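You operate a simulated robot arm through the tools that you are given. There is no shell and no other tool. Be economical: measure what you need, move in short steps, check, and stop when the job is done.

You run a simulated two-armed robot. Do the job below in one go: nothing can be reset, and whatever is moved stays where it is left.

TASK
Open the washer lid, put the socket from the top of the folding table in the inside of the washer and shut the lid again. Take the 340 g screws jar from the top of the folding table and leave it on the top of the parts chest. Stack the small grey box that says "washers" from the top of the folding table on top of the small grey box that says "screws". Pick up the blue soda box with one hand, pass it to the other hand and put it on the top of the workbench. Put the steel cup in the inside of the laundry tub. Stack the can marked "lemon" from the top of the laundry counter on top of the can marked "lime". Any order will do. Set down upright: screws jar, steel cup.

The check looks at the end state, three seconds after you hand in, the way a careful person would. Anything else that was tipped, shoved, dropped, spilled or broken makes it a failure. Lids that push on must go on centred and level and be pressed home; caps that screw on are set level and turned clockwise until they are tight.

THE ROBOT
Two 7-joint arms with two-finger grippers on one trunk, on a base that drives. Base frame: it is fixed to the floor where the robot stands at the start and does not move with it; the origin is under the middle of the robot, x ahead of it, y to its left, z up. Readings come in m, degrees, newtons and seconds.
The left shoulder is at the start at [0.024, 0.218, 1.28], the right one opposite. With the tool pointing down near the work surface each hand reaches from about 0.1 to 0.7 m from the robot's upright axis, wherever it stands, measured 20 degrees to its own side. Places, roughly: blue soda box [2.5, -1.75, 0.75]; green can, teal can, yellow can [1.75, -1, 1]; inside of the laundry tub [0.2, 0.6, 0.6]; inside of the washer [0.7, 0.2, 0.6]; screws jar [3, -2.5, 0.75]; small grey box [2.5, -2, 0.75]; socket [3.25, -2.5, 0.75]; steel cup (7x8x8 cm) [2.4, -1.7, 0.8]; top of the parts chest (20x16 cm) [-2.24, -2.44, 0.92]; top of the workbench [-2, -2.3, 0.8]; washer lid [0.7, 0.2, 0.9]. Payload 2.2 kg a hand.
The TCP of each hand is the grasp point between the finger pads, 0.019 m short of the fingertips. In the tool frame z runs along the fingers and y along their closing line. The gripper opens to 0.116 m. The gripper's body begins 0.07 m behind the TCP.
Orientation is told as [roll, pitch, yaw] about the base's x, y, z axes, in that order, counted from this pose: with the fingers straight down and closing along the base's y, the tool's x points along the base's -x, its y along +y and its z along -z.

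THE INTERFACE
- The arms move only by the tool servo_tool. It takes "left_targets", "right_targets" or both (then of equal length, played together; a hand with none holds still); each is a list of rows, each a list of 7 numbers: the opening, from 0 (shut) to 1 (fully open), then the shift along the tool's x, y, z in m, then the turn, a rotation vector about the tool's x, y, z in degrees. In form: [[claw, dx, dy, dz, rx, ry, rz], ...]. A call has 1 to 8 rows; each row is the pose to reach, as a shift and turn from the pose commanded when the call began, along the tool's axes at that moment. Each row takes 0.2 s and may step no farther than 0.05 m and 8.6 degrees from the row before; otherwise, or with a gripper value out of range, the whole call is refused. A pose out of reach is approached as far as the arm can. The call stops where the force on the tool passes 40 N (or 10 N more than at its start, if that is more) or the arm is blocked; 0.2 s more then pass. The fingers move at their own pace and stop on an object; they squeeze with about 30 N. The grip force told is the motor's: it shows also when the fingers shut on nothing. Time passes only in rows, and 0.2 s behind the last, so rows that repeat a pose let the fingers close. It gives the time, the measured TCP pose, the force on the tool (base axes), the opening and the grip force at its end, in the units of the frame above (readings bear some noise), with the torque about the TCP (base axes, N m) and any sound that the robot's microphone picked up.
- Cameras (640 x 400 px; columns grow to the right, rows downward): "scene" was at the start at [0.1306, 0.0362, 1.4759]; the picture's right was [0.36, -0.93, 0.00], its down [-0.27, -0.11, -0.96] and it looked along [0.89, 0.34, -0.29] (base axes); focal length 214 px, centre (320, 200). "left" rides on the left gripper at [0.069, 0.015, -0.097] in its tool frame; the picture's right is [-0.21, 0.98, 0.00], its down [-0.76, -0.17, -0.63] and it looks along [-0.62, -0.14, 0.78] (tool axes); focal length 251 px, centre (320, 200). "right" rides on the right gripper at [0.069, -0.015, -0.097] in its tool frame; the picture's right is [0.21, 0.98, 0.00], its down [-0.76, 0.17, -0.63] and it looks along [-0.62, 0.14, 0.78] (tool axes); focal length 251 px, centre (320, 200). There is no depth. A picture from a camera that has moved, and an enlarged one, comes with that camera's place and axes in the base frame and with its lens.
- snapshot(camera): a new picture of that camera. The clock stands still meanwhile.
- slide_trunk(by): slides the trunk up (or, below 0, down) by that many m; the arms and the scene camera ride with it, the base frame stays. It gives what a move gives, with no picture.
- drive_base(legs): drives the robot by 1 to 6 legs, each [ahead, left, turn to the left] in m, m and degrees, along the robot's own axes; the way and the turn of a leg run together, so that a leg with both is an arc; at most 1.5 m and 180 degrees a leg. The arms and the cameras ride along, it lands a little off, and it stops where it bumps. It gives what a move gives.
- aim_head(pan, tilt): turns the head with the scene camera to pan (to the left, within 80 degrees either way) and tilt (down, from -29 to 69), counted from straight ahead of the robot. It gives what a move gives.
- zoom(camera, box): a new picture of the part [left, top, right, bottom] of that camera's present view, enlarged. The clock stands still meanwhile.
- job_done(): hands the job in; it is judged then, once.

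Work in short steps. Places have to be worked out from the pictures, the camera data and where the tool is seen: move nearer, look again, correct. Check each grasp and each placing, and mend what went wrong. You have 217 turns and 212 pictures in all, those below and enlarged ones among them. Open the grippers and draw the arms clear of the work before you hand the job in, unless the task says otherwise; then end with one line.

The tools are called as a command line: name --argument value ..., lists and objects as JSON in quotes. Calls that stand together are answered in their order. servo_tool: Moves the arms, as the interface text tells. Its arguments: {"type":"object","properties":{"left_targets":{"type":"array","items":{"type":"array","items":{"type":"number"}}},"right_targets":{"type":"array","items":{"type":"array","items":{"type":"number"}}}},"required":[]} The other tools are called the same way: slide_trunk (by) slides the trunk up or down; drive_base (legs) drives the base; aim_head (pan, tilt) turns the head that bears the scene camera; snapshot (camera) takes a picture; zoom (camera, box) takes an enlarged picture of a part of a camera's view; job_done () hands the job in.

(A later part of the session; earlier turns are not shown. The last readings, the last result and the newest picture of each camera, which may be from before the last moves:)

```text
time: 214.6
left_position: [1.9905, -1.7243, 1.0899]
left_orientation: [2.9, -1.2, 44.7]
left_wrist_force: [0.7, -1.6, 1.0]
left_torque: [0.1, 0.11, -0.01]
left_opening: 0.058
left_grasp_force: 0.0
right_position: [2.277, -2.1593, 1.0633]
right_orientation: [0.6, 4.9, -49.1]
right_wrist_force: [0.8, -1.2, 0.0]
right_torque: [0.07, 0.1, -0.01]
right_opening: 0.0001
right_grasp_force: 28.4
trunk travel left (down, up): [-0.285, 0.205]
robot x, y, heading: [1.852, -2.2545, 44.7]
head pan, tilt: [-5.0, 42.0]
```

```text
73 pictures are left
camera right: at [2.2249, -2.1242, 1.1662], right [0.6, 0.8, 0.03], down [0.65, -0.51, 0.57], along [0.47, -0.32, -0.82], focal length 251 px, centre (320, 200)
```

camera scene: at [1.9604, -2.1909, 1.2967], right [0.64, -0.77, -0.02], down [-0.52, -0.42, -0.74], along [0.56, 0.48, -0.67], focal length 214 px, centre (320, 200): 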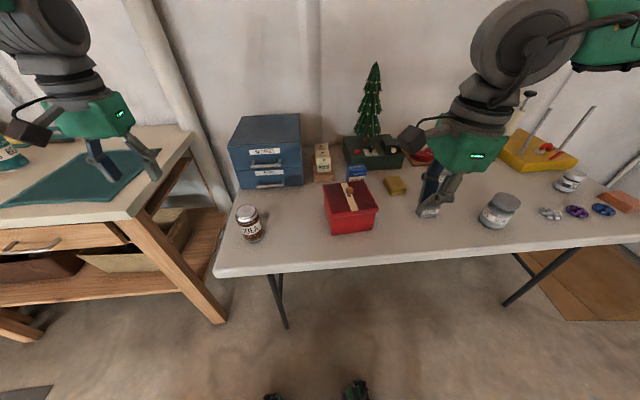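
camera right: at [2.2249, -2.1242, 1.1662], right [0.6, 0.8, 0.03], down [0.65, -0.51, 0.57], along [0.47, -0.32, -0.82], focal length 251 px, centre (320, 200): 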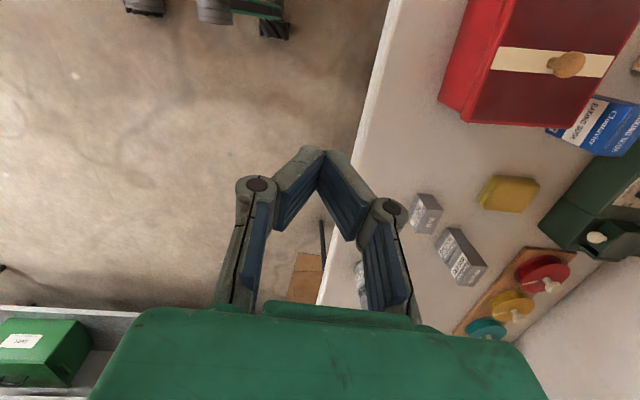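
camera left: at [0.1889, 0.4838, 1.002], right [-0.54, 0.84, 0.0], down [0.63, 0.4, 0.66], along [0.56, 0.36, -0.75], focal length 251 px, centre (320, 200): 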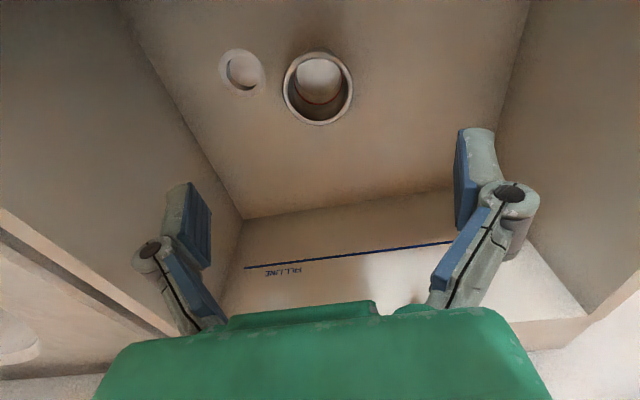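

The soda box is straight ahead of the right hand. I drive 0.13 m forward and extend the right hand over it, opening the gripper.

drive_base --legs '[[0.13, 0, 0]]'

servo_tool --right_targets '[[0.3, 0, 0.035, 0, 0, 0, 0], [0.5, 0, 0.07, 0, 0, 0, 0], [0.7, 0, 0.105, 0.0, 0, 0, 0], [0.7, 0, 0.14, 0.01, 0, 0, 0], [0.7, 0, 0.175, 0.03, 0, 0, 0], [0.7, 0, 0.21, 0.05, 0, 0, 0], [0.7, 0, 0.24, 0.07, 0, 0, 0]]'

aim_head --pan -10 --tilt 42

aim_head --pan -5 --tilt 42

snapshot --camera "right"

snapshot --camera "scene"

```text
time: 215.9
left_position: [2.0313, -1.5807, 1.0714]
left_orientation: [-0.3, -0.9, 45.1]
left_wrist_force: [-0.6, 0.6, 0.9]
left_torque: [-0.03, -0.04, -0.01]
left_opening: 0.058
left_grasp_force: 0.1
right_position: [2.3181, -2.0183, 1.0741]
right_orientation: [0.7, 1.9, -48.9]
right_wrist_force: [-0.1, 0.0, 0.3]
right_torque: [-0.01, -0.06, 0.02]
right_opening: 0.0001
right_grasp_force: 28.1
trunk travel left (down, up): [-0.285, 0.205]
robot x, y, heading: [1.9356, -2.1519, 44.5]
head pan, tilt: [-5.0, 42.0]
```

```text
time: 217.7
left_position: [1.9929, -1.5576, 1.0617]
left_orientation: [-2.6, -1.3, 45.6]
left_wrist_force: [-1.0, 1.2, -0.8]
left_torque: [-0.07, -0.18, 0.0]
left_opening: 0.058
left_grasp_force: 0.1
right_position: [2.4635, -1.8363, 1.0193]
right_orientation: [1.3, -0.1, -48.4]
right_wrist_force: [-2.3, 1.2, 0.9]
right_torque: [-0.09, -0.2, -0.02]
right_opening: 0.0814
right_grasp_force: 0.0
trunk travel left (down, up): [-0.285, 0.205]
robot x, y, heading: [1.932, -2.1532, 44.7]
head pan, tilt: [-5.0, 42.0]
stopped in row 7 (right hand): the arm was blocked; the commanded pose is now the measured one
```

```text
time: 218.4
left_position: [2.0346, -1.5963, 1.0755]
left_orientation: [0.2, -1.2, 45.1]
left_wrist_force: [0.3, -0.5, 0.7]
left_torque: [0.02, 0.04, -0.02]
left_opening: 0.0578
left_grasp_force: 0.1
right_position: [2.5061, -1.873, 1.0071]
right_orientation: [0.8, 2.1, -48.9]
right_wrist_force: [1.4, -0.5, -0.3]
right_torque: [0.06, 0.07, -0.03]
right_opening: 0.0814
right_grasp_force: 0.1
trunk travel left (down, up): [-0.285, 0.205]
robot x, y, heading: [1.9381, -2.1627, 44.9]
head pan, tilt: [-10.0, 42.0]
```

```text
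time: 219.0
left_position: [2.0494, -1.6089, 1.0788]
left_orientation: [0.9, -1.1, 44.9]
left_wrist_force: [1.3, -1.9, 0.5]
left_torque: [0.11, 0.13, 0.01]
left_opening: 0.058
left_grasp_force: 0.1
right_position: [2.5203, -1.8875, 1.0048]
right_orientation: [0.8, 3.2, -49.2]
right_wrist_force: [2.4, -1.3, -0.3]
right_torque: [0.1, 0.23, -0.05]
right_opening: 0.0815
right_grasp_force: 0.1
trunk travel left (down, up): [-0.285, 0.205]
robot x, y, heading: [1.9433, -2.167, 44.7]
head pan, tilt: [-5.0, 42.0]
```

```text
72 pictures are left
camera right: at [2.4651, -1.8496, 1.1049], right [0.6, 0.8, 0.02], down [0.63, -0.49, 0.59], along [0.49, -0.34, -0.8], focal length 251 px, centre (320, 200)
```

right: 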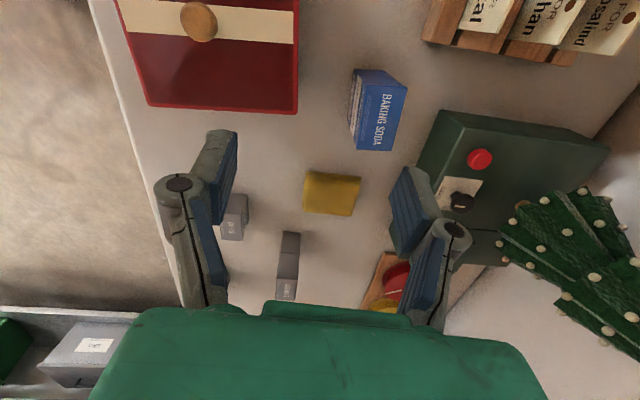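

```text
71 pictures are left
camera scene: at [2.0559, -2.0999, 1.2961], right [0.64, -0.77, -0.02], down [-0.53, -0.42, -0.74], along [0.56, 0.48, -0.67], focal length 214 px, centre (320, 200)
```

scene: 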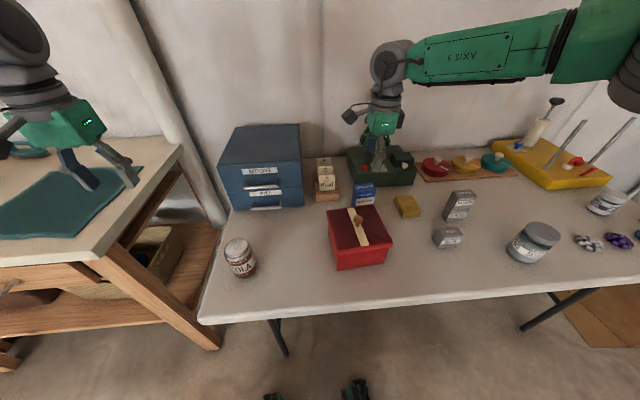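

Soda top centre is at about (2.577, -1.844, 0.85), thin side toward me. I let the sway die out before moving.

aim_head --pan -7 --tilt 42

aim_head --pan -5 --tilt 42

aim_head --pan -7 --tilt 42

aim_head --pan -5 --tilt 42

```text
time: 219.7
left_position: [2.0031, -1.5623, 1.06]
left_orientation: [-2.0, -0.9, 45.2]
left_wrist_force: [-0.2, 0.8, -1.1]
left_torque: [0.01, -0.06, 0.02]
left_opening: 0.0581
left_grasp_force: 0.0
right_position: [2.4753, -1.8407, 1.0129]
right_orientation: [0.9, 0.2, -48.9]
right_wrist_force: [0.4, 0.6, -1.0]
right_torque: [-0.06, -0.02, 0.03]
right_opening: 0.0811
right_grasp_force: 0.0
trunk travel left (down, up): [-0.285, 0.205]
robot x, y, heading: [1.9286, -2.1565, 44.6]
head pan, tilt: [-7.0, 42.0]
```

```text
time: 220.3
left_position: [1.9981, -1.5587, 1.0613]
left_orientation: [-2.4, -1.0, 45.5]
left_wrist_force: [-1.2, 1.0, -0.2]
left_torque: [-0.03, -0.09, -0.01]
left_opening: 0.0578
left_grasp_force: 0.1
right_position: [2.469, -1.8358, 1.0147]
right_orientation: [1.2, 0.1, -48.5]
right_wrist_force: [-1.5, 1.1, -0.4]
right_torque: [-0.09, -0.15, 0.01]
right_opening: 0.0814
right_grasp_force: 0.2
trunk travel left (down, up): [-0.285, 0.205]
robot x, y, heading: [1.9317, -2.1541, 44.6]
head pan, tilt: [-5.0, 42.0]
```

```text
time: 220.9
left_position: [2.0481, -1.6066, 1.0783]
left_orientation: [0.9, -1.3, 44.8]
left_wrist_force: [3.0, -1.3, 0.2]
left_torque: [0.12, 0.27, 0.03]
left_opening: 0.058
left_grasp_force: 0.1
right_position: [2.519, -1.8844, 1.0035]
right_orientation: [0.6, 2.9, -49.1]
right_wrist_force: [2.5, -2.8, -0.1]
right_torque: [0.22, 0.24, -0.02]
right_opening: 0.0814
right_grasp_force: 0.1
trunk travel left (down, up): [-0.285, 0.205]
robot x, y, heading: [1.9429, -2.1655, 44.7]
head pan, tilt: [-7.0, 42.0]
```

```text
time: 221.5
left_position: [2.0304, -1.5914, 1.0732]
left_orientation: [-0.2, -1.1, 45.0]
left_wrist_force: [-0.5, 0.4, 0.3]
left_torque: [0.04, 0.04, 0.0]
left_opening: 0.0582
left_grasp_force: 0.1
right_position: [2.501, -1.8687, 1.0084]
right_orientation: [0.9, 1.9, -49.0]
right_wrist_force: [0.5, -0.3, 0.4]
right_torque: [0.04, 0.08, 0.0]
right_opening: 0.0811
right_grasp_force: 0.0
trunk travel left (down, up): [-0.285, 0.205]
robot x, y, heading: [1.9402, -2.162, 44.6]
head pan, tilt: [-5.0, 42.0]
```

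The sway is sideways, along the box's wide side, so the grasp tolerates it. I move over the box and partway down.

servo_tool --right_targets '[[0.65, -0.01, 0.018, 0.015, 0, 0, 0], [0.65, -0.02, 0.036, 0.03, 0, 0, 0], [0.65, -0.03, 0.054, 0.045, 0, 0, 0], [0.65, -0.04, 0.07, 0.06, 0, 0, 0]]'

aim_head --pan -7 --tilt 42

aim_head --pan -5 --tilt 42

snapshot --camera "right"

```text
time: 222.7
left_position: [2.0336, -1.5999, 1.0767]
left_orientation: [-0.1, -1.5, 44.8]
left_wrist_force: [0.2, 0.0, -0.8]
left_torque: [-0.01, -0.03, -0.01]
left_opening: 0.0579
left_grasp_force: 0.2
right_position: [2.5846, -1.8605, 0.9524]
right_orientation: [1.1, 1.8, -49.2]
right_wrist_force: [0.2, 0.0, 0.0]
right_torque: [0.02, -0.02, 0.04]
right_opening: 0.0755
right_grasp_force: 0.0
trunk travel left (down, up): [-0.285, 0.205]
robot x, y, heading: [1.9405, -2.1686, 44.6]
head pan, tilt: [-5.0, 42.0]
stopped in row 4 (right hand): the arm was blocked; the commanded pose is now the measured one
```

```text
time: 223.3
left_position: [2.0499, -1.6132, 1.0808]
left_orientation: [0.8, -1.5, 44.5]
left_wrist_force: [0.4, -0.1, 0.4]
left_torque: [0.1, 0.1, 0.0]
left_opening: 0.0578
left_grasp_force: 0.1
right_position: [2.5998, -1.8757, 0.9476]
right_orientation: [1.0, 2.8, -49.7]
right_wrist_force: [1.2, -0.8, 0.2]
right_torque: [0.09, 0.05, -0.01]
right_opening: 0.0755
right_grasp_force: 0.0
trunk travel left (down, up): [-0.285, 0.205]
robot x, y, heading: [1.9428, -2.1719, 44.7]
head pan, tilt: [-7.0, 42.0]
```

```text
time: 224.0
left_position: [2.0171, -1.5819, 1.0687]
left_orientation: [-1.2, -1.4, 44.9]
left_wrist_force: [-0.2, 0.9, -0.5]
left_torque: [-0.01, -0.04, 0.0]
left_opening: 0.0581
left_grasp_force: 0.1
right_position: [2.5711, -1.8446, 0.9567]
right_orientation: [1.0, 0.8, -49.1]
right_wrist_force: [-0.7, 1.1, -0.6]
right_torque: [-0.05, -0.06, 0.02]
right_opening: 0.0754
right_grasp_force: 0.0
trunk travel left (down, up): [-0.285, 0.205]
robot x, y, heading: [1.9396, -2.1657, 44.5]
head pan, tilt: [-5.0, 42.0]
```

```text
70 pictures are left
camera right: at [2.5117, -1.804, 1.0534], right [0.6, 0.8, 0.02], down [0.62, -0.48, 0.62], along [0.51, -0.36, -0.78], focal length 251 px, centre (320, 200)
```

right: 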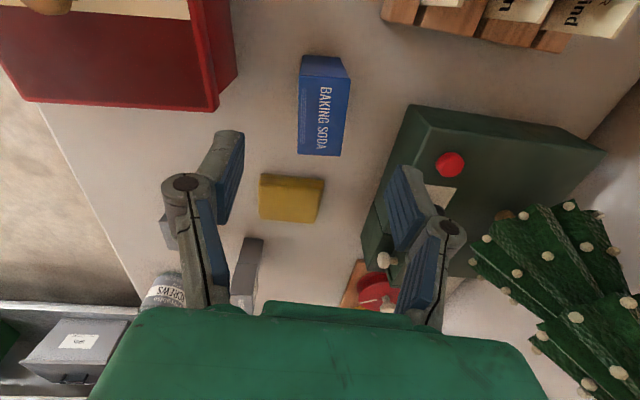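

Aligned: the top is at about z=0.86. I lower 11 cm and close.

servo_tool --right_targets '[[0.65, 0.002, 0.0, 0.03, 0, 0, 0], [0.65, 0.003, 0.0, 0.06, 0, 0, 0], [0.65, 0.004, 0.0, 0.09, 0, 0, 0], [0.65, 0.004, 0.0, 0.112, 0, 0, 0], [0.2, 0.004, 0.0, 0.112, 0, 0, 0], [0.0, 0.004, 0.0, 0.112, 0, 0, 0]]'

snapshot --camera "right"

```text
time: 225.4
left_position: [2.0209, -1.5846, 1.0706]
left_orientation: [-1.0, -1.4, 44.9]
left_wrist_force: [-1.0, 0.2, -0.2]
left_torque: [-0.05, -0.04, 0.02]
left_opening: 0.0582
left_grasp_force: 0.0
right_position: [2.5709, -1.8408, 0.8424]
right_orientation: [0.9, 0.9, -49.2]
right_wrist_force: [0.1, 0.1, 2.5]
right_torque: [0.05, -0.12, -0.08]
right_opening: 0.0423
right_grasp_force: 29.5
trunk travel left (down, up): [-0.285, 0.205]
robot x, y, heading: [1.9421, -2.1648, 44.6]
head pan, tilt: [-5.0, 42.0]
```

```text
69 pictures are left
camera right: at [2.5134, -1.8017, 0.9398], right [0.6, 0.8, 0.02], down [0.62, -0.48, 0.62], along [0.51, -0.36, -0.78], focal length 251 px, centre (320, 200)
```

right: 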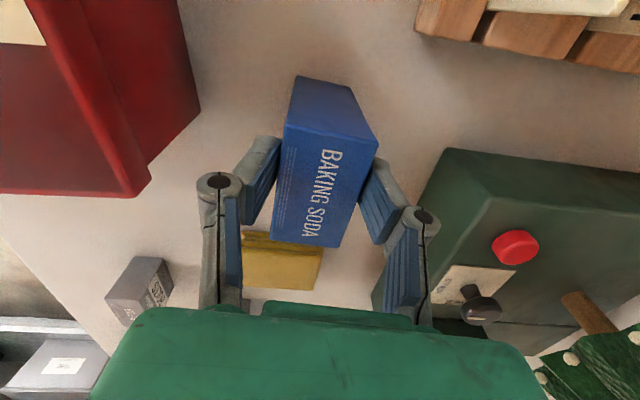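

Soda is gripped (0.042). I lift it, draw it back toward the middle, and meanwhile start turning the left hand so that it can grip from the side.

servo_tool --right_targets '[[0, 0, 0, -0.03, 0, 0, 0], [0, 0, 0, -0.065, 0, 0, 0], [0, 0, 0, -0.1, 0, 0, 0], [0, 0, 0, -0.14, 0, 0, 0], [0, 0.0, -0.02, -0.175, 0, 0, 0], [0, 0.0, -0.05, -0.21, 0, 0, 0], [0, 0.0, -0.09, -0.23, 0, 0, 0], [0, 0.0, -0.13, -0.24, 0, 0, 0]]' --left_targets '[[0.9, 0, 0, -0.01, 0, 0, 8], [0.9, 0, 0, -0.02, 0, 0, 16], [0.9, 0, 0, -0.03, 0, 0, 24], [0.9, 0, 0, -0.04, 0, 0, 32], [0.9, 0, 0, -0.05, 0, 0, 40], [0.9, 0, 0, -0.06, 0, 0, 48], [0.9, 0, 0, -0.07, 0, 0, 56], [0.9, 0, 0, -0.08, 0, 0, 64]]'

drive_base --legs '[[-0.2, 0, 0]]'

servo_tool --left_targets '[[0.9, 0, 0, 0, 0, 0, 8], [0.9, 0, 0, 0, 0, 0, 16], [0.9, 0, 0, 0, 0, 0, 24]]'

snapshot --camera "right"

```text
time: 227.2
left_position: [2.0099, -1.581, 1.148]
left_orientation: [0.8, -1.9, -19.2]
left_wrist_force: [-0.1, 0.7, -0.1]
left_torque: [-0.02, -0.08, 0.01]
left_opening: 0.1042
left_grasp_force: 0.0
right_position: [2.4627, -1.9278, 1.0833]
right_orientation: [1.2, 0.8, -49.1]
right_wrist_force: [-0.6, 0.1, -2.1]
right_torque: [-0.06, -0.06, 0.0]
right_opening: 0.0421
right_grasp_force: 29.4
trunk travel left (down, up): [-0.285, 0.205]
robot x, y, heading: [1.9398, -2.1614, 44.9]
head pan, tilt: [-5.0, 42.0]
```

```text
time: 228.8
left_position: [1.8891, -1.7336, 1.1528]
left_orientation: [1.0, -1.0, -19.2]
left_wrist_force: [0.4, -0.4, -0.2]
left_torque: [0.03, -0.03, 0.03]
left_opening: 0.1047
left_grasp_force: 0.0
right_position: [2.3402, -2.0813, 1.0774]
right_orientation: [1.1, 1.6, -49.4]
right_wrist_force: [-0.4, -0.4, -2.8]
right_torque: [0.03, 0.02, 0.0]
right_opening: 0.0425
right_grasp_force: 29.5
trunk travel left (down, up): [-0.285, 0.205]
robot x, y, heading: [1.8048, -2.3047, 44.6]
head pan, tilt: [-5.0, 42.0]
```

```text
time: 229.6
left_position: [1.8857, -1.7384, 1.1553]
left_orientation: [1.6, -0.5, -43.5]
left_wrist_force: [0.3, 0.3, 0.8]
left_torque: [0.02, 0.01, 0.01]
left_opening: 0.1045
left_grasp_force: 0.1
right_position: [2.3393, -2.0843, 1.0801]
right_orientation: [1.2, 1.5, -49.5]
right_wrist_force: [0.8, -1.0, -2.4]
right_torque: [0.05, 0.06, -0.01]
right_opening: 0.0421
right_grasp_force: 30.1
trunk travel left (down, up): [-0.285, 0.205]
robot x, y, heading: [1.8003, -2.3029, 44.5]
head pan, tilt: [-5.0, 42.0]
```

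```text
68 pictures are left
camera right: at [2.2818, -2.0469, 1.1789], right [0.6, 0.8, 0.03], down [0.62, -0.49, 0.61], along [0.5, -0.35, -0.79], focal length 251 px, centre (320, 200)
```

right: 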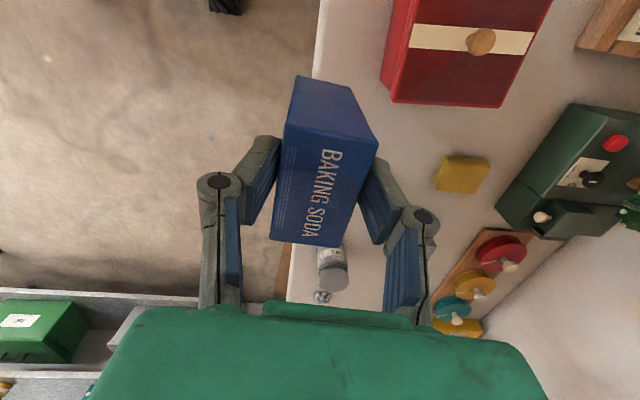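

All calm. I bring both hands together in front: the right to the middle, the left tilting 60 degrees to point at the box's side.

servo_tool --right_targets '[[0, 0.017, -0.013, 0, 0, 0, 0], [0, 0.035, -0.026, 0, 0, 0, 0], [0, 0.052, -0.039, 0, 0, 0, 0], [0, 0.07, -0.052, 0, 0, 0, 0], [0, 0.087, -0.065, 0, 0, 0, 0], [0, 0.104, -0.079, 0, 0, 0, 0], [0, 0.122, -0.092, 0, 0, 0, 0], [0, 0.139, -0.105, 0, 0, 0, 0]]' --left_targets '[[0.9, -0.02, -0.004, 0, 0, -7.5, 0], [0.9, -0.045, -0.008, 0, 0, -15, 0], [0.9, -0.07, -0.012, 0, 0, -22.5, 0], [0.9, -0.1, -0.016, 0.01, 0, -30, 0], [0.9, -0.13, -0.02, 0.02, 0, -37.5, 0], [0.9, -0.16, -0.024, 0.025, 0, -45, 0], [0.9, -0.19, -0.028, 0.03, 0, -52.5, 0], [0.9, -0.22, -0.03, 0.035, 0, -60, 0]]'

aim_head --pan 0 --tilt 40

snapshot --camera "scene"

snapshot --camera "left"

```text
time: 231.3
left_position: [2.0182, -1.9015, 1.1177]
left_orientation: [3.1, -61.2, -46.0]
left_wrist_force: [0.1, 1.1, 0.2]
left_torque: [-0.04, 0.01, 0.01]
left_opening: 0.1042
left_grasp_force: 0.1
right_position: [2.1595, -2.0379, 1.0822]
right_orientation: [1.3, 1.0, -49.4]
right_wrist_force: [0.1, -0.6, -3.2]
right_torque: [0.06, -0.02, -0.03]
right_opening: 0.0427
right_grasp_force: 29.9
trunk travel left (down, up): [-0.285, 0.205]
robot x, y, heading: [1.8035, -2.3061, 44.2]
head pan, tilt: [-5.0, 42.0]
```

```text
time: 232.0
left_position: [2.034, -1.9184, 1.121]
left_orientation: [3.2, -60.1, -46.3]
left_wrist_force: [0.1, -1.1, -0.3]
left_torque: [0.06, -0.02, 0.01]
left_opening: 0.1042
left_grasp_force: 0.0
right_position: [2.1764, -2.057, 1.0811]
right_orientation: [1.3, 2.0, -49.6]
right_wrist_force: [-0.1, -0.1, -1.3]
right_torque: [0.04, 0.07, 0.02]
right_opening: 0.0423
right_grasp_force: 29.9
trunk travel left (down, up): [-0.285, 0.205]
robot x, y, heading: [1.8043, -2.3058, 44.4]
head pan, tilt: [0.0, 40.0]
```

```text
67 pictures are left
camera scene: at [1.9119, -2.2322, 1.2992], right [0.7, -0.71, -0.02], down [-0.47, -0.44, -0.76], along [0.54, 0.54, -0.65], focal length 214 px, centre (320, 200)
```

scene: 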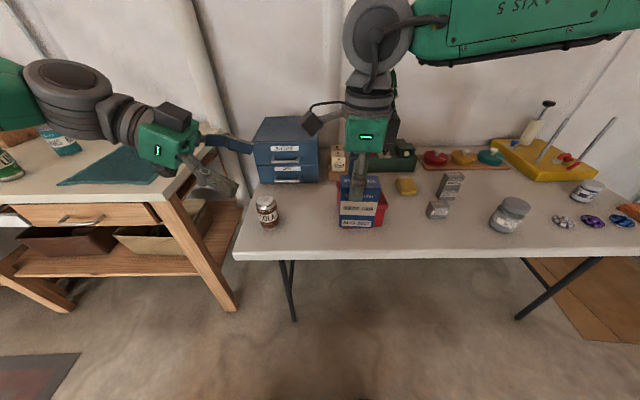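

```text
66 pictures are left
camera left: at [1.959, -1.8261, 1.1096], right [0.75, 0.63, 0.21], down [-0.26, -0.02, 0.97], along [0.61, -0.78, 0.14], focal length 251 px, centre (320, 200)
```

left: 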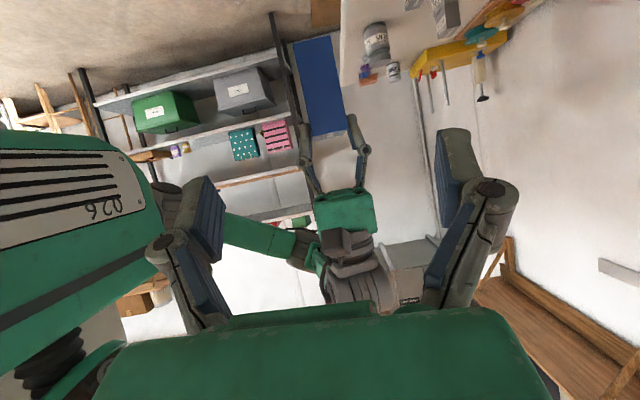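

The left hand points at the box, 0.2 m away; the box is skewed by about 14 degrees in the right grip. I turn the left hand to match and approach most of the way.

servo_tool --left_targets '[[0.85, -0.004, 0.003, 0.02, 6, 0, 3.5], [0.85, -0.008, 0.006, 0.045, 12.1, 0, 7], [0.85, -0.012, 0.009, 0.075, 12.1, 0, 7], [0.85, -0.015, 0.012, 0.105, 12.1, 0, 7]]'

aim_head --pan 2 --tilt 45

snapshot --camera "left"

zoom --camera "scene" --box '[200, 60, 440, 240]'

```text
time: 233.0
left_position: [2.1084, -1.9652, 1.0809]
left_orientation: [3.5, -60.3, -60.3]
left_wrist_force: [0.1, -0.3, 1.1]
left_torque: [0.03, 0.02, 0.04]
left_opening: 0.0985
left_grasp_force: 0.1
right_position: [2.1665, -2.0448, 1.0803]
right_orientation: [1.2, 1.4, -49.4]
right_wrist_force: [0.7, -0.3, -2.3]
right_torque: [0.05, 0.08, 0.0]
right_opening: 0.0424
right_grasp_force: 30.1
trunk travel left (down, up): [-0.285, 0.205]
robot x, y, heading: [1.7992, -2.3055, 44.6]
head pan, tilt: [0.0, 40.0]
```

```text
time: 233.7
left_position: [2.1187, -1.9776, 1.0834]
left_orientation: [3.3, -59.7, -60.4]
left_wrist_force: [0.7, -0.7, 0.5]
left_torque: [0.07, 0.03, 0.04]
left_opening: 0.0987
left_grasp_force: 0.2
right_position: [2.1781, -2.0568, 1.0817]
right_orientation: [1.2, 1.9, -49.6]
right_wrist_force: [1.5, -0.2, -2.1]
right_torque: [0.07, 0.11, 0.02]
right_opening: 0.0424
right_grasp_force: 29.7
trunk travel left (down, up): [-0.285, 0.205]
robot x, y, heading: [1.8059, -2.3055, 44.3]
head pan, tilt: [2.0, 45.0]
```

```text
65 pictures are left
camera left: at [2.0666, -1.8692, 1.0725], right [0.88, 0.43, 0.21], down [-0.25, 0.03, 0.97], along [0.41, -0.9, 0.14], focal length 251 px, centre (320, 200)
```

left: 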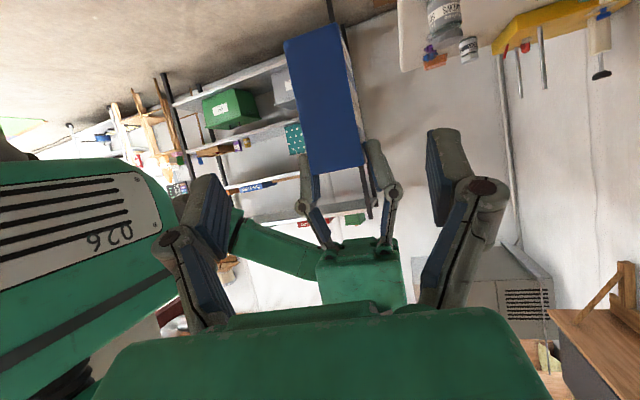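

```text
2.22 times, centred on (320, 150) of scene
camera zoom: at [1.9057, -2.2303, 1.292], right [0.72, -0.69, -0.01], down [-0.5, -0.51, -0.7], along [0.48, 0.52, -0.71], focal length 477 px, centre (320, 311)
```

zoom: 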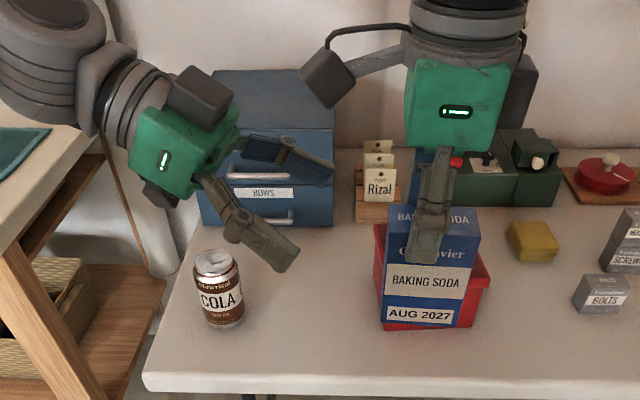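

Well lined up. I advance the last 8 cm and close the left hand on the lower part of the box.

servo_tool --left_targets '[[0.85, 0, 0.004, 0.026, 0, 0, 0], [0.85, 0, 0.008, 0.052, 0, 0, 0], [0.85, 0, 0.009, 0.076, 0, 0, 0]]'

zoom --camera "scene" --box '[260, 60, 440, 195]'

snapshot --camera "left"

```text
time: 234.5
left_position: [2.1584, -2.0272, 1.0448]
left_orientation: [3.4, -59.7, -60.4]
left_wrist_force: [0.1, -0.6, 0.0]
left_torque: [0.08, 0.04, 0.06]
left_opening: 0.0987
left_grasp_force: 0.1
right_position: [2.1753, -2.0546, 1.0814]
right_orientation: [1.2, 2.0, -49.6]
right_wrist_force: [1.2, -1.0, -2.8]
right_torque: [0.08, 0.12, 0.0]
right_opening: 0.0422
right_grasp_force: 30.3
trunk travel left (down, up): [-0.285, 0.205]
robot x, y, heading: [1.8056, -2.3073, 44.4]
head pan, tilt: [2.0, 45.0]
```

```text
2.96 times, centred on (350, 128) of scene
camera zoom: at [1.9015, -2.2258, 1.292], right [0.73, -0.69, -0.01], down [-0.49, -0.51, -0.7], along [0.48, 0.52, -0.71], focal length 636 px, centre (231, 415)
```

zoom: 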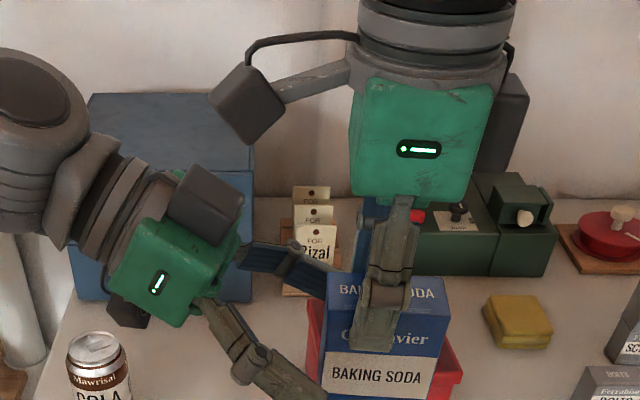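

```text
62 pictures are left
camera left: at [2.1077, -1.9185, 1.0336], right [0.88, 0.43, 0.21], down [-0.25, 0.04, 0.97], along [0.41, -0.9, 0.14], focal length 251 px, centre (320, 200)
```

left: 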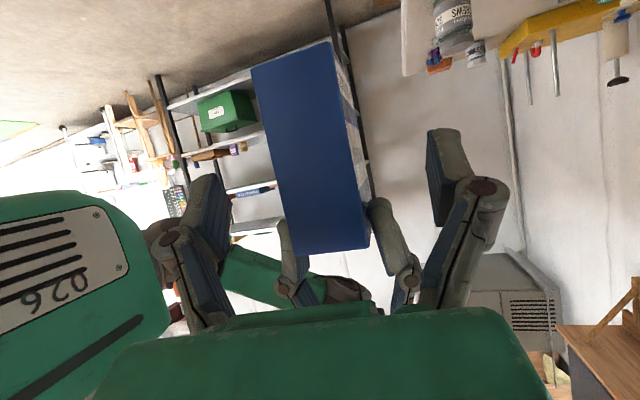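

The box side is between the left fingers. I go 1 cm deeper and close.

servo_tool --left_targets '[[0.85, 0, -0.002, 0.01, 0, 0, 0], [0.4, 0, -0.002, 0.01, 0, 0, 0], [0.1, 0, -0.002, 0.01, 0, 0, 0]]'

zoom --camera "scene" --box '[260, 60, 440, 220]'

```text
time: 235.3
left_position: [2.1565, -2.0289, 1.0395]
left_orientation: [3.3, -60.0, -60.2]
left_wrist_force: [-1.1, -0.2, 0.0]
left_torque: [-0.26, 0.31, 0.09]
left_opening: 0.0441
left_grasp_force: 29.2
right_position: [2.1714, -2.0506, 1.0814]
right_orientation: [1.2, 1.8, -49.6]
right_wrist_force: [1.8, -0.8, -2.7]
right_torque: [0.36, -0.27, -0.13]
right_opening: 0.0422
right_grasp_force: 30.0
trunk travel left (down, up): [-0.285, 0.205]
robot x, y, heading: [1.8005, -2.3078, 44.6]
head pan, tilt: [2.0, 45.0]
```

```text
2.50 times, centred on (350, 140) of scene
camera zoom: at [1.8941, -2.2183, 1.2921], right [0.73, -0.69, 0.0], down [-0.49, -0.51, -0.7], along [0.48, 0.51, -0.71], focal length 536 px, centre (245, 350)
```

zoom: 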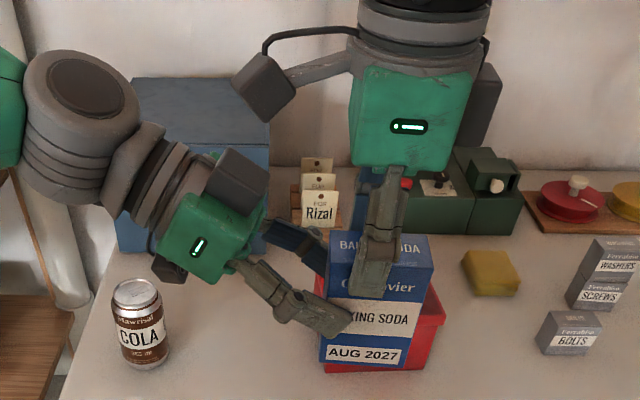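

Both hands hold the box. I open the right hand and lift it clear.

servo_tool --right_targets '[[0.55, 0, 0, 0, 0, 0, 0], [0.65, 0, 0, 0, 0, 0, 0], [0.65, 0, 0, -0.03, 0, 0, 0], [0.65, 0, 0, -0.07, 0, 0, 0], [0.65, -0.02, 0, -0.11, 0, 0, 0], [0.65, -0.06, 0, -0.13, 0, 0, 0], [0.65, -0.1, 0, -0.14, 0, 0, 0]]'

zoom --camera "scene" --box '[200, 30, 440, 230]'

```text
time: 236.9
left_position: [2.1454, -2.0184, 1.0391]
left_orientation: [3.5, -60.7, -60.4]
left_wrist_force: [0.1, -0.5, 0.1]
left_torque: [0.07, 0.04, 0.01]
left_opening: 0.0425
left_grasp_force: 29.8
right_position: [2.2257, -2.121, 1.2228]
right_orientation: [1.3, 1.0, -49.3]
right_wrist_force: [0.2, 0.4, 0.5]
right_torque: [0.0, -0.04, 0.02]
right_opening: 0.0754
right_grasp_force: 0.1
trunk travel left (down, up): [-0.285, 0.205]
robot x, y, heading: [1.8005, -2.3052, 44.6]
head pan, tilt: [2.0, 45.0]
```

```text
2.00 times, centred on (320, 130) of scene
camera zoom: at [1.8815, -2.207, 1.2921], right [0.73, -0.69, 0.01], down [-0.48, -0.52, -0.7], along [0.49, 0.51, -0.71], focal length 429 px, centre (320, 340)
```

zoom: 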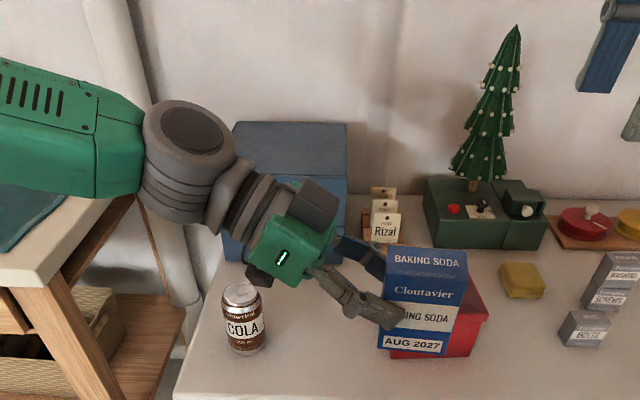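

The box is now in the left hand. I take it to the left side, then strafe right to bring the right hand over the 340 g jar.

servo_tool --left_targets '[[0.1, 0.02, 0, -0.035, 0, 0, 0], [0.1, 0.04, 0, -0.07, 0, 0, 0], [0.1, 0.06, 0, -0.104, 0, 0, 0], [0.1, 0.08, 0, -0.139, 0, 0, 0], [0.1, 0.09, 0, -0.173, 0, 0, 0]]'

drive_base --legs '[[0, -0.22, 0], [0.1, -0.21, 0]]'

aim_head --pan -10 --tilt 45

snapshot --camera "right"

snapshot --camera "scene"

```text
time: 238.1
left_position: [2.0501, -1.8654, 1.0477]
left_orientation: [3.6, -60.1, -60.5]
left_wrist_force: [0.0, -1.4, -2.8]
left_torque: [0.1, 0.06, -0.02]
left_opening: 0.0425
left_grasp_force: 30.5
right_position: [2.2361, -2.1322, 1.2187]
right_orientation: [1.3, 1.6, -49.4]
right_wrist_force: [0.8, -1.2, -0.4]
right_torque: [0.05, 0.01, 0.01]
right_opening: 0.0753
right_grasp_force: 0.0
trunk travel left (down, up): [-0.285, 0.205]
robot x, y, heading: [1.8035, -2.3069, 44.5]
head pan, tilt: [2.0, 45.0]
```

```text
time: 241.1
left_position: [2.4029, -2.0818, 1.0427]
left_orientation: [3.9, -61.6, -60.6]
left_wrist_force: [-0.6, 0.6, -2.7]
left_torque: [0.0, 0.04, -0.03]
left_opening: 0.0422
left_grasp_force: 30.0
right_position: [2.5858, -2.3462, 1.2232]
right_orientation: [1.4, 0.2, -49.2]
right_wrist_force: [0.0, 1.0, -0.1]
right_torque: [-0.05, -0.05, 0.0]
right_opening: 0.0756
right_grasp_force: 0.1
trunk travel left (down, up): [-0.285, 0.205]
robot x, y, heading: [2.1753, -2.5398, 44.4]
head pan, tilt: [2.0, 45.0]
```

```text
time: 241.8
left_position: [2.3986, -2.0813, 1.0461]
left_orientation: [4.1, -61.3, -60.5]
left_wrist_force: [-0.7, 0.6, -2.6]
left_torque: [0.0, 0.05, 0.04]
left_opening: 0.0422
left_grasp_force: 30.1
right_position: [2.5824, -2.3468, 1.2239]
right_orientation: [1.6, 0.2, -49.3]
right_wrist_force: [-1.2, 0.0, 0.0]
right_torque: [-0.04, -0.05, -0.01]
right_opening: 0.0752
right_grasp_force: 0.0
trunk travel left (down, up): [-0.285, 0.205]
robot x, y, heading: [2.166, -2.54, 44.5]
head pan, tilt: [-10.0, 45.0]
```

```text
59 pictures are left
camera right: at [2.5229, -2.307, 1.3207], right [0.6, 0.8, 0.03], down [0.61, -0.48, 0.63], along [0.52, -0.36, -0.77], focal length 251 px, centre (320, 200)
```

right: 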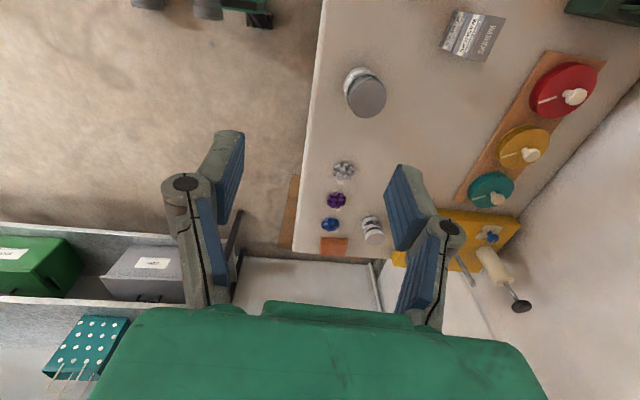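

```text
58 pictures are left
camera scene: at [2.2549, -2.4463, 1.2922], right [0.57, -0.82, 0.02], down [-0.58, -0.41, -0.71], along [0.59, 0.39, -0.71], focal length 214 px, centre (320, 200)
```

scene: 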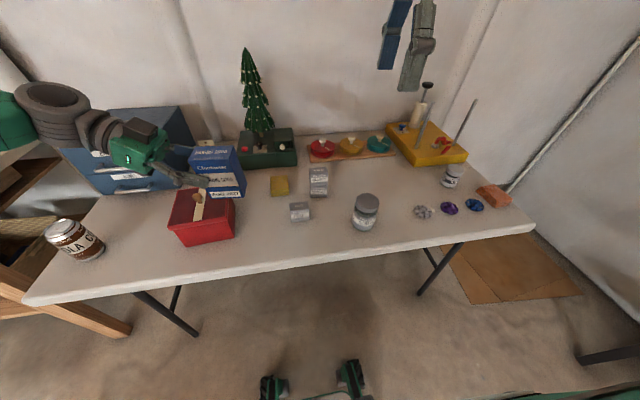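

Jar lid centre at about (2.69, -2.316, 0.855). I move the open right hand over it and down to just above.

servo_tool --right_targets '[[1, -0.006, 0.015, 0.035, 0, 0, 0], [1, -0.012, 0.03, 0.07, 0, 0, 0], [1, -0.018, 0.045, 0.105, 0, 0, 0], [1, -0.024, 0.06, 0.14, 0, 0, 0], [1, -0.03, 0.075, 0.175, 0, 0, 0], [1, -0.036, 0.09, 0.21, 0, 0, 0], [1, -0.042, 0.102, 0.24, 0, 0, 0], [1, -0.047, 0.102, 0.27, 0, 0, 0]]'

aim_head --pan -8 --tilt 45

aim_head --pan -10 --tilt 45

snapshot --camera "right"

```text
time: 243.7
left_position: [2.4027, -2.0854, 1.0455]
left_orientation: [3.9, -61.0, -60.5]
left_wrist_force: [0.4, 1.1, -3.2]
left_torque: [0.05, 0.02, 0.0]
left_opening: 0.0422
left_grasp_force: 30.6
right_position: [2.697, -2.3125, 0.9555]
right_orientation: [1.6, 0.6, -49.2]
right_wrist_force: [-0.4, 1.1, -0.1]
right_torque: [-0.05, -0.05, 0.02]
right_opening: 0.1162
right_grasp_force: 0.2
trunk travel left (down, up): [-0.285, 0.205]
robot x, y, heading: [2.172, -2.5349, 44.6]
head pan, tilt: [-10.0, 45.0]
```

```text
time: 244.3
left_position: [2.4091, -2.0904, 1.0465]
left_orientation: [3.7, -60.9, -60.4]
left_wrist_force: [-0.5, 0.5, -2.5]
left_torque: [0.08, 0.02, 0.0]
left_opening: 0.0423
left_grasp_force: 29.6
right_position: [2.7016, -2.3188, 0.9548]
right_orientation: [1.5, 0.9, -49.2]
right_wrist_force: [0.1, 1.5, 0.8]
right_torque: [0.0, -0.04, -0.03]
right_opening: 0.1158
right_grasp_force: 0.1
trunk travel left (down, up): [-0.285, 0.205]
robot x, y, heading: [2.1766, -2.5382, 44.6]
head pan, tilt: [-8.0, 45.0]
```

```text
time: 244.9
left_position: [2.4242, -2.1071, 1.049]
left_orientation: [3.4, -59.7, -60.4]
left_wrist_force: [0.5, 0.2, -1.9]
left_torque: [0.12, 0.1, 0.0]
left_opening: 0.0424
left_grasp_force: 30.3
right_position: [2.7172, -2.3343, 0.9521]
right_orientation: [1.4, 1.9, -49.3]
right_wrist_force: [0.2, -0.7, 0.6]
right_torque: [0.05, 0.05, 0.03]
right_opening: 0.116
right_grasp_force: 0.1
trunk travel left (down, up): [-0.285, 0.205]
robot x, y, heading: [2.1761, -2.5452, 44.4]
head pan, tilt: [-10.0, 45.0]
```

```text
57 pictures are left
camera right: at [2.6605, -2.2953, 1.0502], right [0.6, 0.8, 0.03], down [0.62, -0.49, 0.61], along [0.5, -0.35, -0.79], focal length 251 px, centre (320, 200)
```

right: 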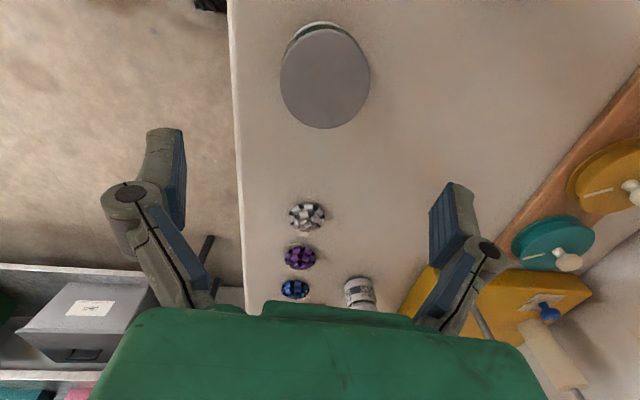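

Refined jar: lid top centre (2.702, -2.313, 0.838), diameter about 0.07. I descend to the body and close.

servo_tool --right_targets '[[1, 0.005, 0.002, 0.035, 0, 0, 0], [1, 0.005, 0.002, 0.07, 0, 0, 0], [1, 0.005, 0.002, 0.105, 0, 0, 0], [1, 0.005, 0.002, 0.14, 0, 0, 0], [1, 0.005, 0.002, 0.16, 0, 0, 0]]'

snapshot --camera "right"

```text
time: 246.1
left_position: [2.4052, -2.0884, 1.0466]
left_orientation: [3.8, -60.9, -60.5]
left_wrist_force: [-0.2, -0.3, -2.7]
left_torque: [0.05, 0.06, 0.02]
left_opening: 0.0424
left_grasp_force: 30.4
right_position: [2.6989, -2.3058, 0.7952]
right_orientation: [1.6, 0.8, -49.4]
right_wrist_force: [-0.1, 0.0, 0.0]
right_torque: [0.01, 0.01, -0.01]
right_opening: 0.116
right_grasp_force: 0.0
trunk travel left (down, up): [-0.285, 0.205]
robot x, y, heading: [2.1749, -2.5378, 44.3]
head pan, tilt: [-10.0, 45.0]
```

```text
56 pictures are left
camera right: at [2.6409, -2.2661, 0.8925], right [0.6, 0.8, 0.03], down [0.61, -0.48, 0.63], along [0.52, -0.36, -0.78], focal length 251 px, centre (320, 200)
```

right: 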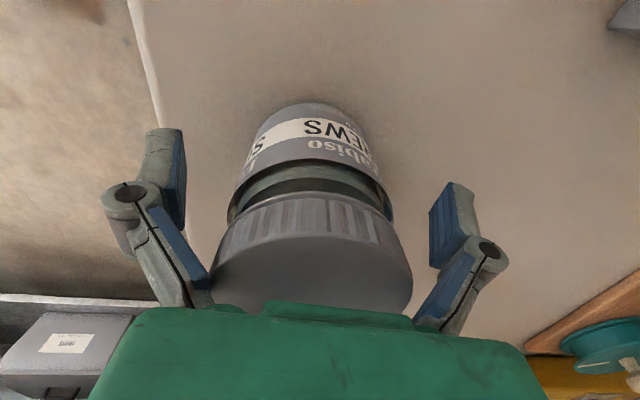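

Jar well between the fingers; I close and lift it slowly.

servo_tool --right_targets '[[0.5, 0, 0, 0, 0, 0, 0], [0.3, 0, 0, 0, 0, 0, 0], [0.3, 0, 0, 0, 0, 0, 0], [0.3, 0, 0, -0.02, 0, 0, 0], [0.3, 0, 0, -0.06, 0, 0, 0], [0.3, 0, 0, -0.1, 0, 0, 0], [0.3, 0, 0, -0.15, 0, 0, 0], [0.3, 0, 0, -0.2, 0, 0, 0]]'

snapshot --camera "right"

```text
time: 246.6
left_position: [2.4172, -2.1067, 1.0516]
left_orientation: [4.2, -60.0, -61.0]
left_wrist_force: [0.1, 0.5, -2.8]
left_torque: [0.1, 0.06, -0.02]
left_opening: 0.0425
left_grasp_force: 30.4
right_position: [2.7097, -2.3126, 0.8034]
right_orientation: [2.6, 2.6, -49.1]
right_wrist_force: [-6.9, 0.5, 31.3]
right_torque: [-0.88, -0.61, -0.21]
right_opening: 0.0798
right_grasp_force: 29.7
trunk travel left (down, up): [-0.285, 0.205]
robot x, y, heading: [2.1718, -2.5407, 44.5]
head pan, tilt: [-10.0, 45.0]
stopped in row 2 (right hand): the force on the tool passed its limit at 44 N (the readings are from after the stop); the commanded pose is now the measured one
```

```text
55 pictures are left
camera right: at [2.6517, -2.2764, 0.9025], right [0.6, 0.8, 0.05], down [0.62, -0.5, 0.61], along [0.51, -0.33, -0.79], focal length 251 px, centre (320, 200)
```

right: 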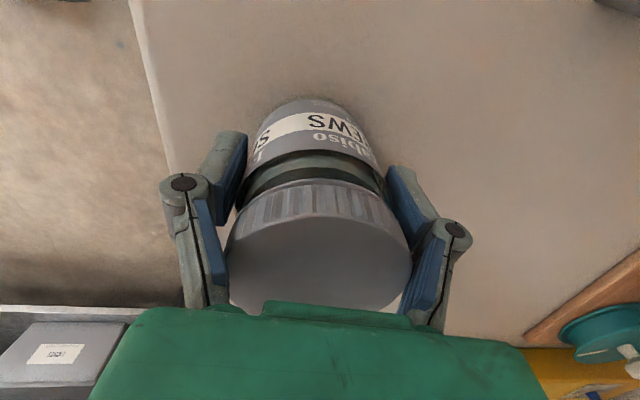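

The jar is gripped (0.080), with the palm apparently on its lid. I continue closing and lift gently.

servo_tool --right_targets '[[0.3, 0, 0, -0.003, 0, 0, 0], [0.3, 0, 0, -0.006, 0, 0, 0], [0.3, 0, 0, -0.02, 0, 0, 0], [0.3, 0, 0, -0.05, 0, 0, 0], [0.3, 0, 0, -0.09, 0, 0, 0], [0.3, 0, 0, -0.13, 0, 0, 0]]'

snapshot --camera "right"

snapshot --camera "scene"

```text
time: 248.0
left_position: [2.4142, -2.1016, 1.0508]
left_orientation: [4.0, -60.1, -60.8]
left_wrist_force: [-1.0, -0.2, -2.8]
left_torque: [0.05, 0.07, 0.02]
left_opening: 0.0423
left_grasp_force: 29.8
right_position: [2.7056, -2.3202, 0.9302]
right_orientation: [2.1, 2.0, -49.2]
right_wrist_force: [0.6, 0.4, -4.7]
right_torque: [0.06, 0.03, -0.04]
right_opening: 0.0701
right_grasp_force: 30.3
trunk travel left (down, up): [-0.285, 0.205]
robot x, y, heading: [2.1732, -2.5436, 44.7]
head pan, tilt: [-10.0, 45.0]
```

```text
54 pictures are left
camera right: at [2.6486, -2.2827, 1.0289], right [0.6, 0.8, 0.04], down [0.62, -0.5, 0.61], along [0.51, -0.34, -0.79], focal length 251 px, centre (320, 200)
```

right: 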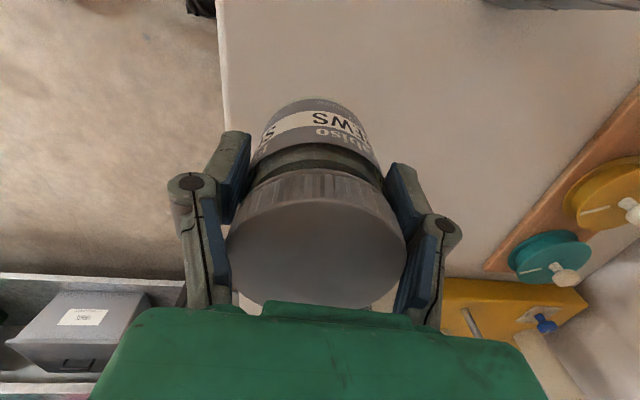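

```text
53 pictures are left
camera scene: at [2.2721, -2.4635, 1.2921], right [0.57, -0.82, 0.0], down [-0.58, -0.4, -0.7], along [0.58, 0.4, -0.71], focal length 214 px, centre (320, 200)
```

scene: 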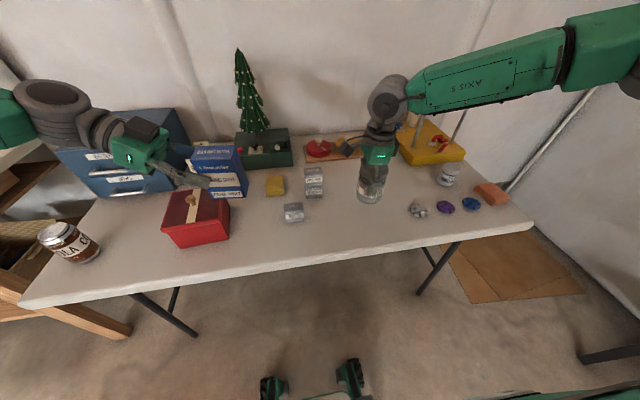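

Jar held. I back off well from the table and strafe left along the lane toward the open floor, then look for the workbench.

servo_tool --right_targets '[[0.3, 0, -0.02, -0.03, 0, 0, 0], [0.3, 0, -0.05, -0.06, 0, 0, 0], [0.3, 0, -0.08, -0.09, 0, 0, 0], [0.3, 0, -0.11, -0.12, 0, 0, 0]]'

drive_base --legs '[[-0.4, 0, 0], [0, 0.9, 0], [0, 0.9, 0], [0, 0.8, 0]]'

aim_head --pan 80 --tilt 20

snapshot --camera "scene"

aim_head --pan -80 --tilt 20

snapshot --camera "scene"

```text
time: 249.0
left_position: [2.4153, -2.1039, 1.0505]
left_orientation: [4.2, -60.1, -60.9]
left_wrist_force: [-0.4, -0.1, -2.5]
left_torque: [0.07, 0.07, 0.02]
left_opening: 0.0427
left_grasp_force: 30.1
right_position: [2.6214, -2.3982, 1.0451]
right_orientation: [2.3, 2.1, -49.1]
right_wrist_force: [-0.1, -0.2, -4.5]
right_torque: [0.08, 0.01, -0.01]
right_opening: 0.0702
right_grasp_force: 29.9
trunk travel left (down, up): [-0.285, 0.205]
robot x, y, heading: [2.1741, -2.5448, 44.7]
head pan, tilt: [-10.0, 45.0]
```

```text
time: 264.2
left_position: [0.2654, -0.5215, 1.0492]
left_orientation: [3.9, -60.0, -60.3]
left_wrist_force: [0.2, -0.2, -3.0]
left_torque: [0.1, 0.04, 0.0]
left_opening: 0.0423
left_grasp_force: 30.1
right_position: [0.475, -0.8137, 1.0439]
right_orientation: [2.0, 2.1, -48.9]
right_wrist_force: [-0.4, 0.3, -4.9]
right_torque: [-0.01, 0.02, -0.01]
right_opening: 0.07
right_grasp_force: 29.9
trunk travel left (down, up): [-0.285, 0.205]
robot x, y, heading: [0.025, -0.958, 44.8]
head pan, tilt: [-10.0, 45.0]
```

```text
time: 265.9
left_position: [0.2618, -0.5216, 1.0524]
left_orientation: [4.1, -60.0, -60.5]
left_wrist_force: [-0.5, -0.2, -3.9]
left_torque: [0.04, 0.03, 0.02]
left_opening: 0.0423
left_grasp_force: 30.1
right_position: [0.4714, -0.8149, 1.0449]
right_orientation: [2.5, 2.1, -48.9]
right_wrist_force: [0.0, 0.3, -5.1]
right_torque: [-0.01, 0.03, 0.0]
right_opening: 0.07
right_grasp_force: 29.9
trunk travel left (down, up): [-0.285, 0.205]
robot x, y, heading: [0.0221, -0.9572, 45.0]
head pan, tilt: [80.0, 20.0]
```

```text
52 pictures are left
camera scene: at [-0.0112, -0.8372, 1.3293], right [0.82, 0.57, 0.0], down [0.2, -0.3, -0.93], along [-0.53, 0.77, -0.36], focal length 214 px, centre (320, 200)
```

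scene: 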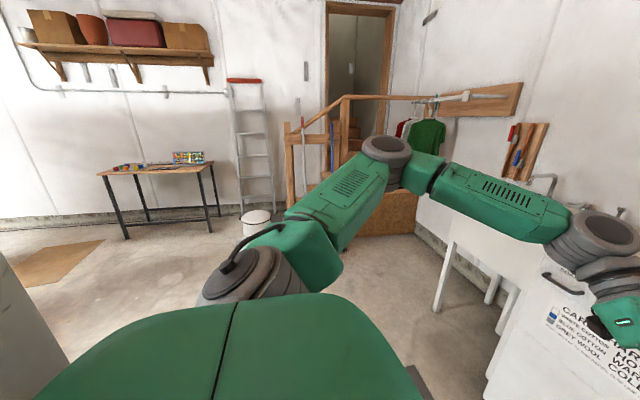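

```text
time: 268.4
left_position: [0.2551, -0.5153, 1.0505]
left_orientation: [4.2, -60.4, -60.6]
left_wrist_force: [-0.8, 1.1, -2.9]
left_torque: [0.03, 0.03, 0.0]
left_opening: 0.0425
left_grasp_force: 29.8
right_position: [0.4638, -0.8087, 1.0459]
right_orientation: [2.4, 1.7, -48.8]
right_wrist_force: [-1.4, 0.4, -4.8]
right_torque: [-0.01, -0.06, 0.02]
right_opening: 0.07
right_grasp_force: 29.7
trunk travel left (down, up): [-0.285, 0.205]
robot x, y, heading: [0.0254, -0.9586, 44.7]
head pan, tilt: [-80.0, 20.0]
```

```text
51 pictures are left
camera scene: at [0.1164, -0.9657, 1.3323], right [-0.57, -0.82, 0.01], down [-0.27, 0.18, -0.94], along [0.77, -0.55, -0.33], focal length 214 px, centre (320, 200)
```

scene: 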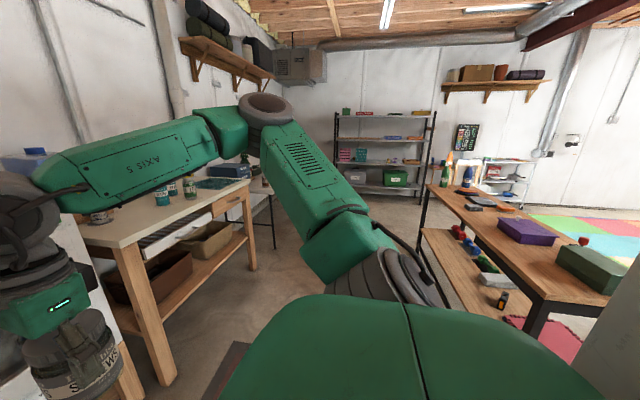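

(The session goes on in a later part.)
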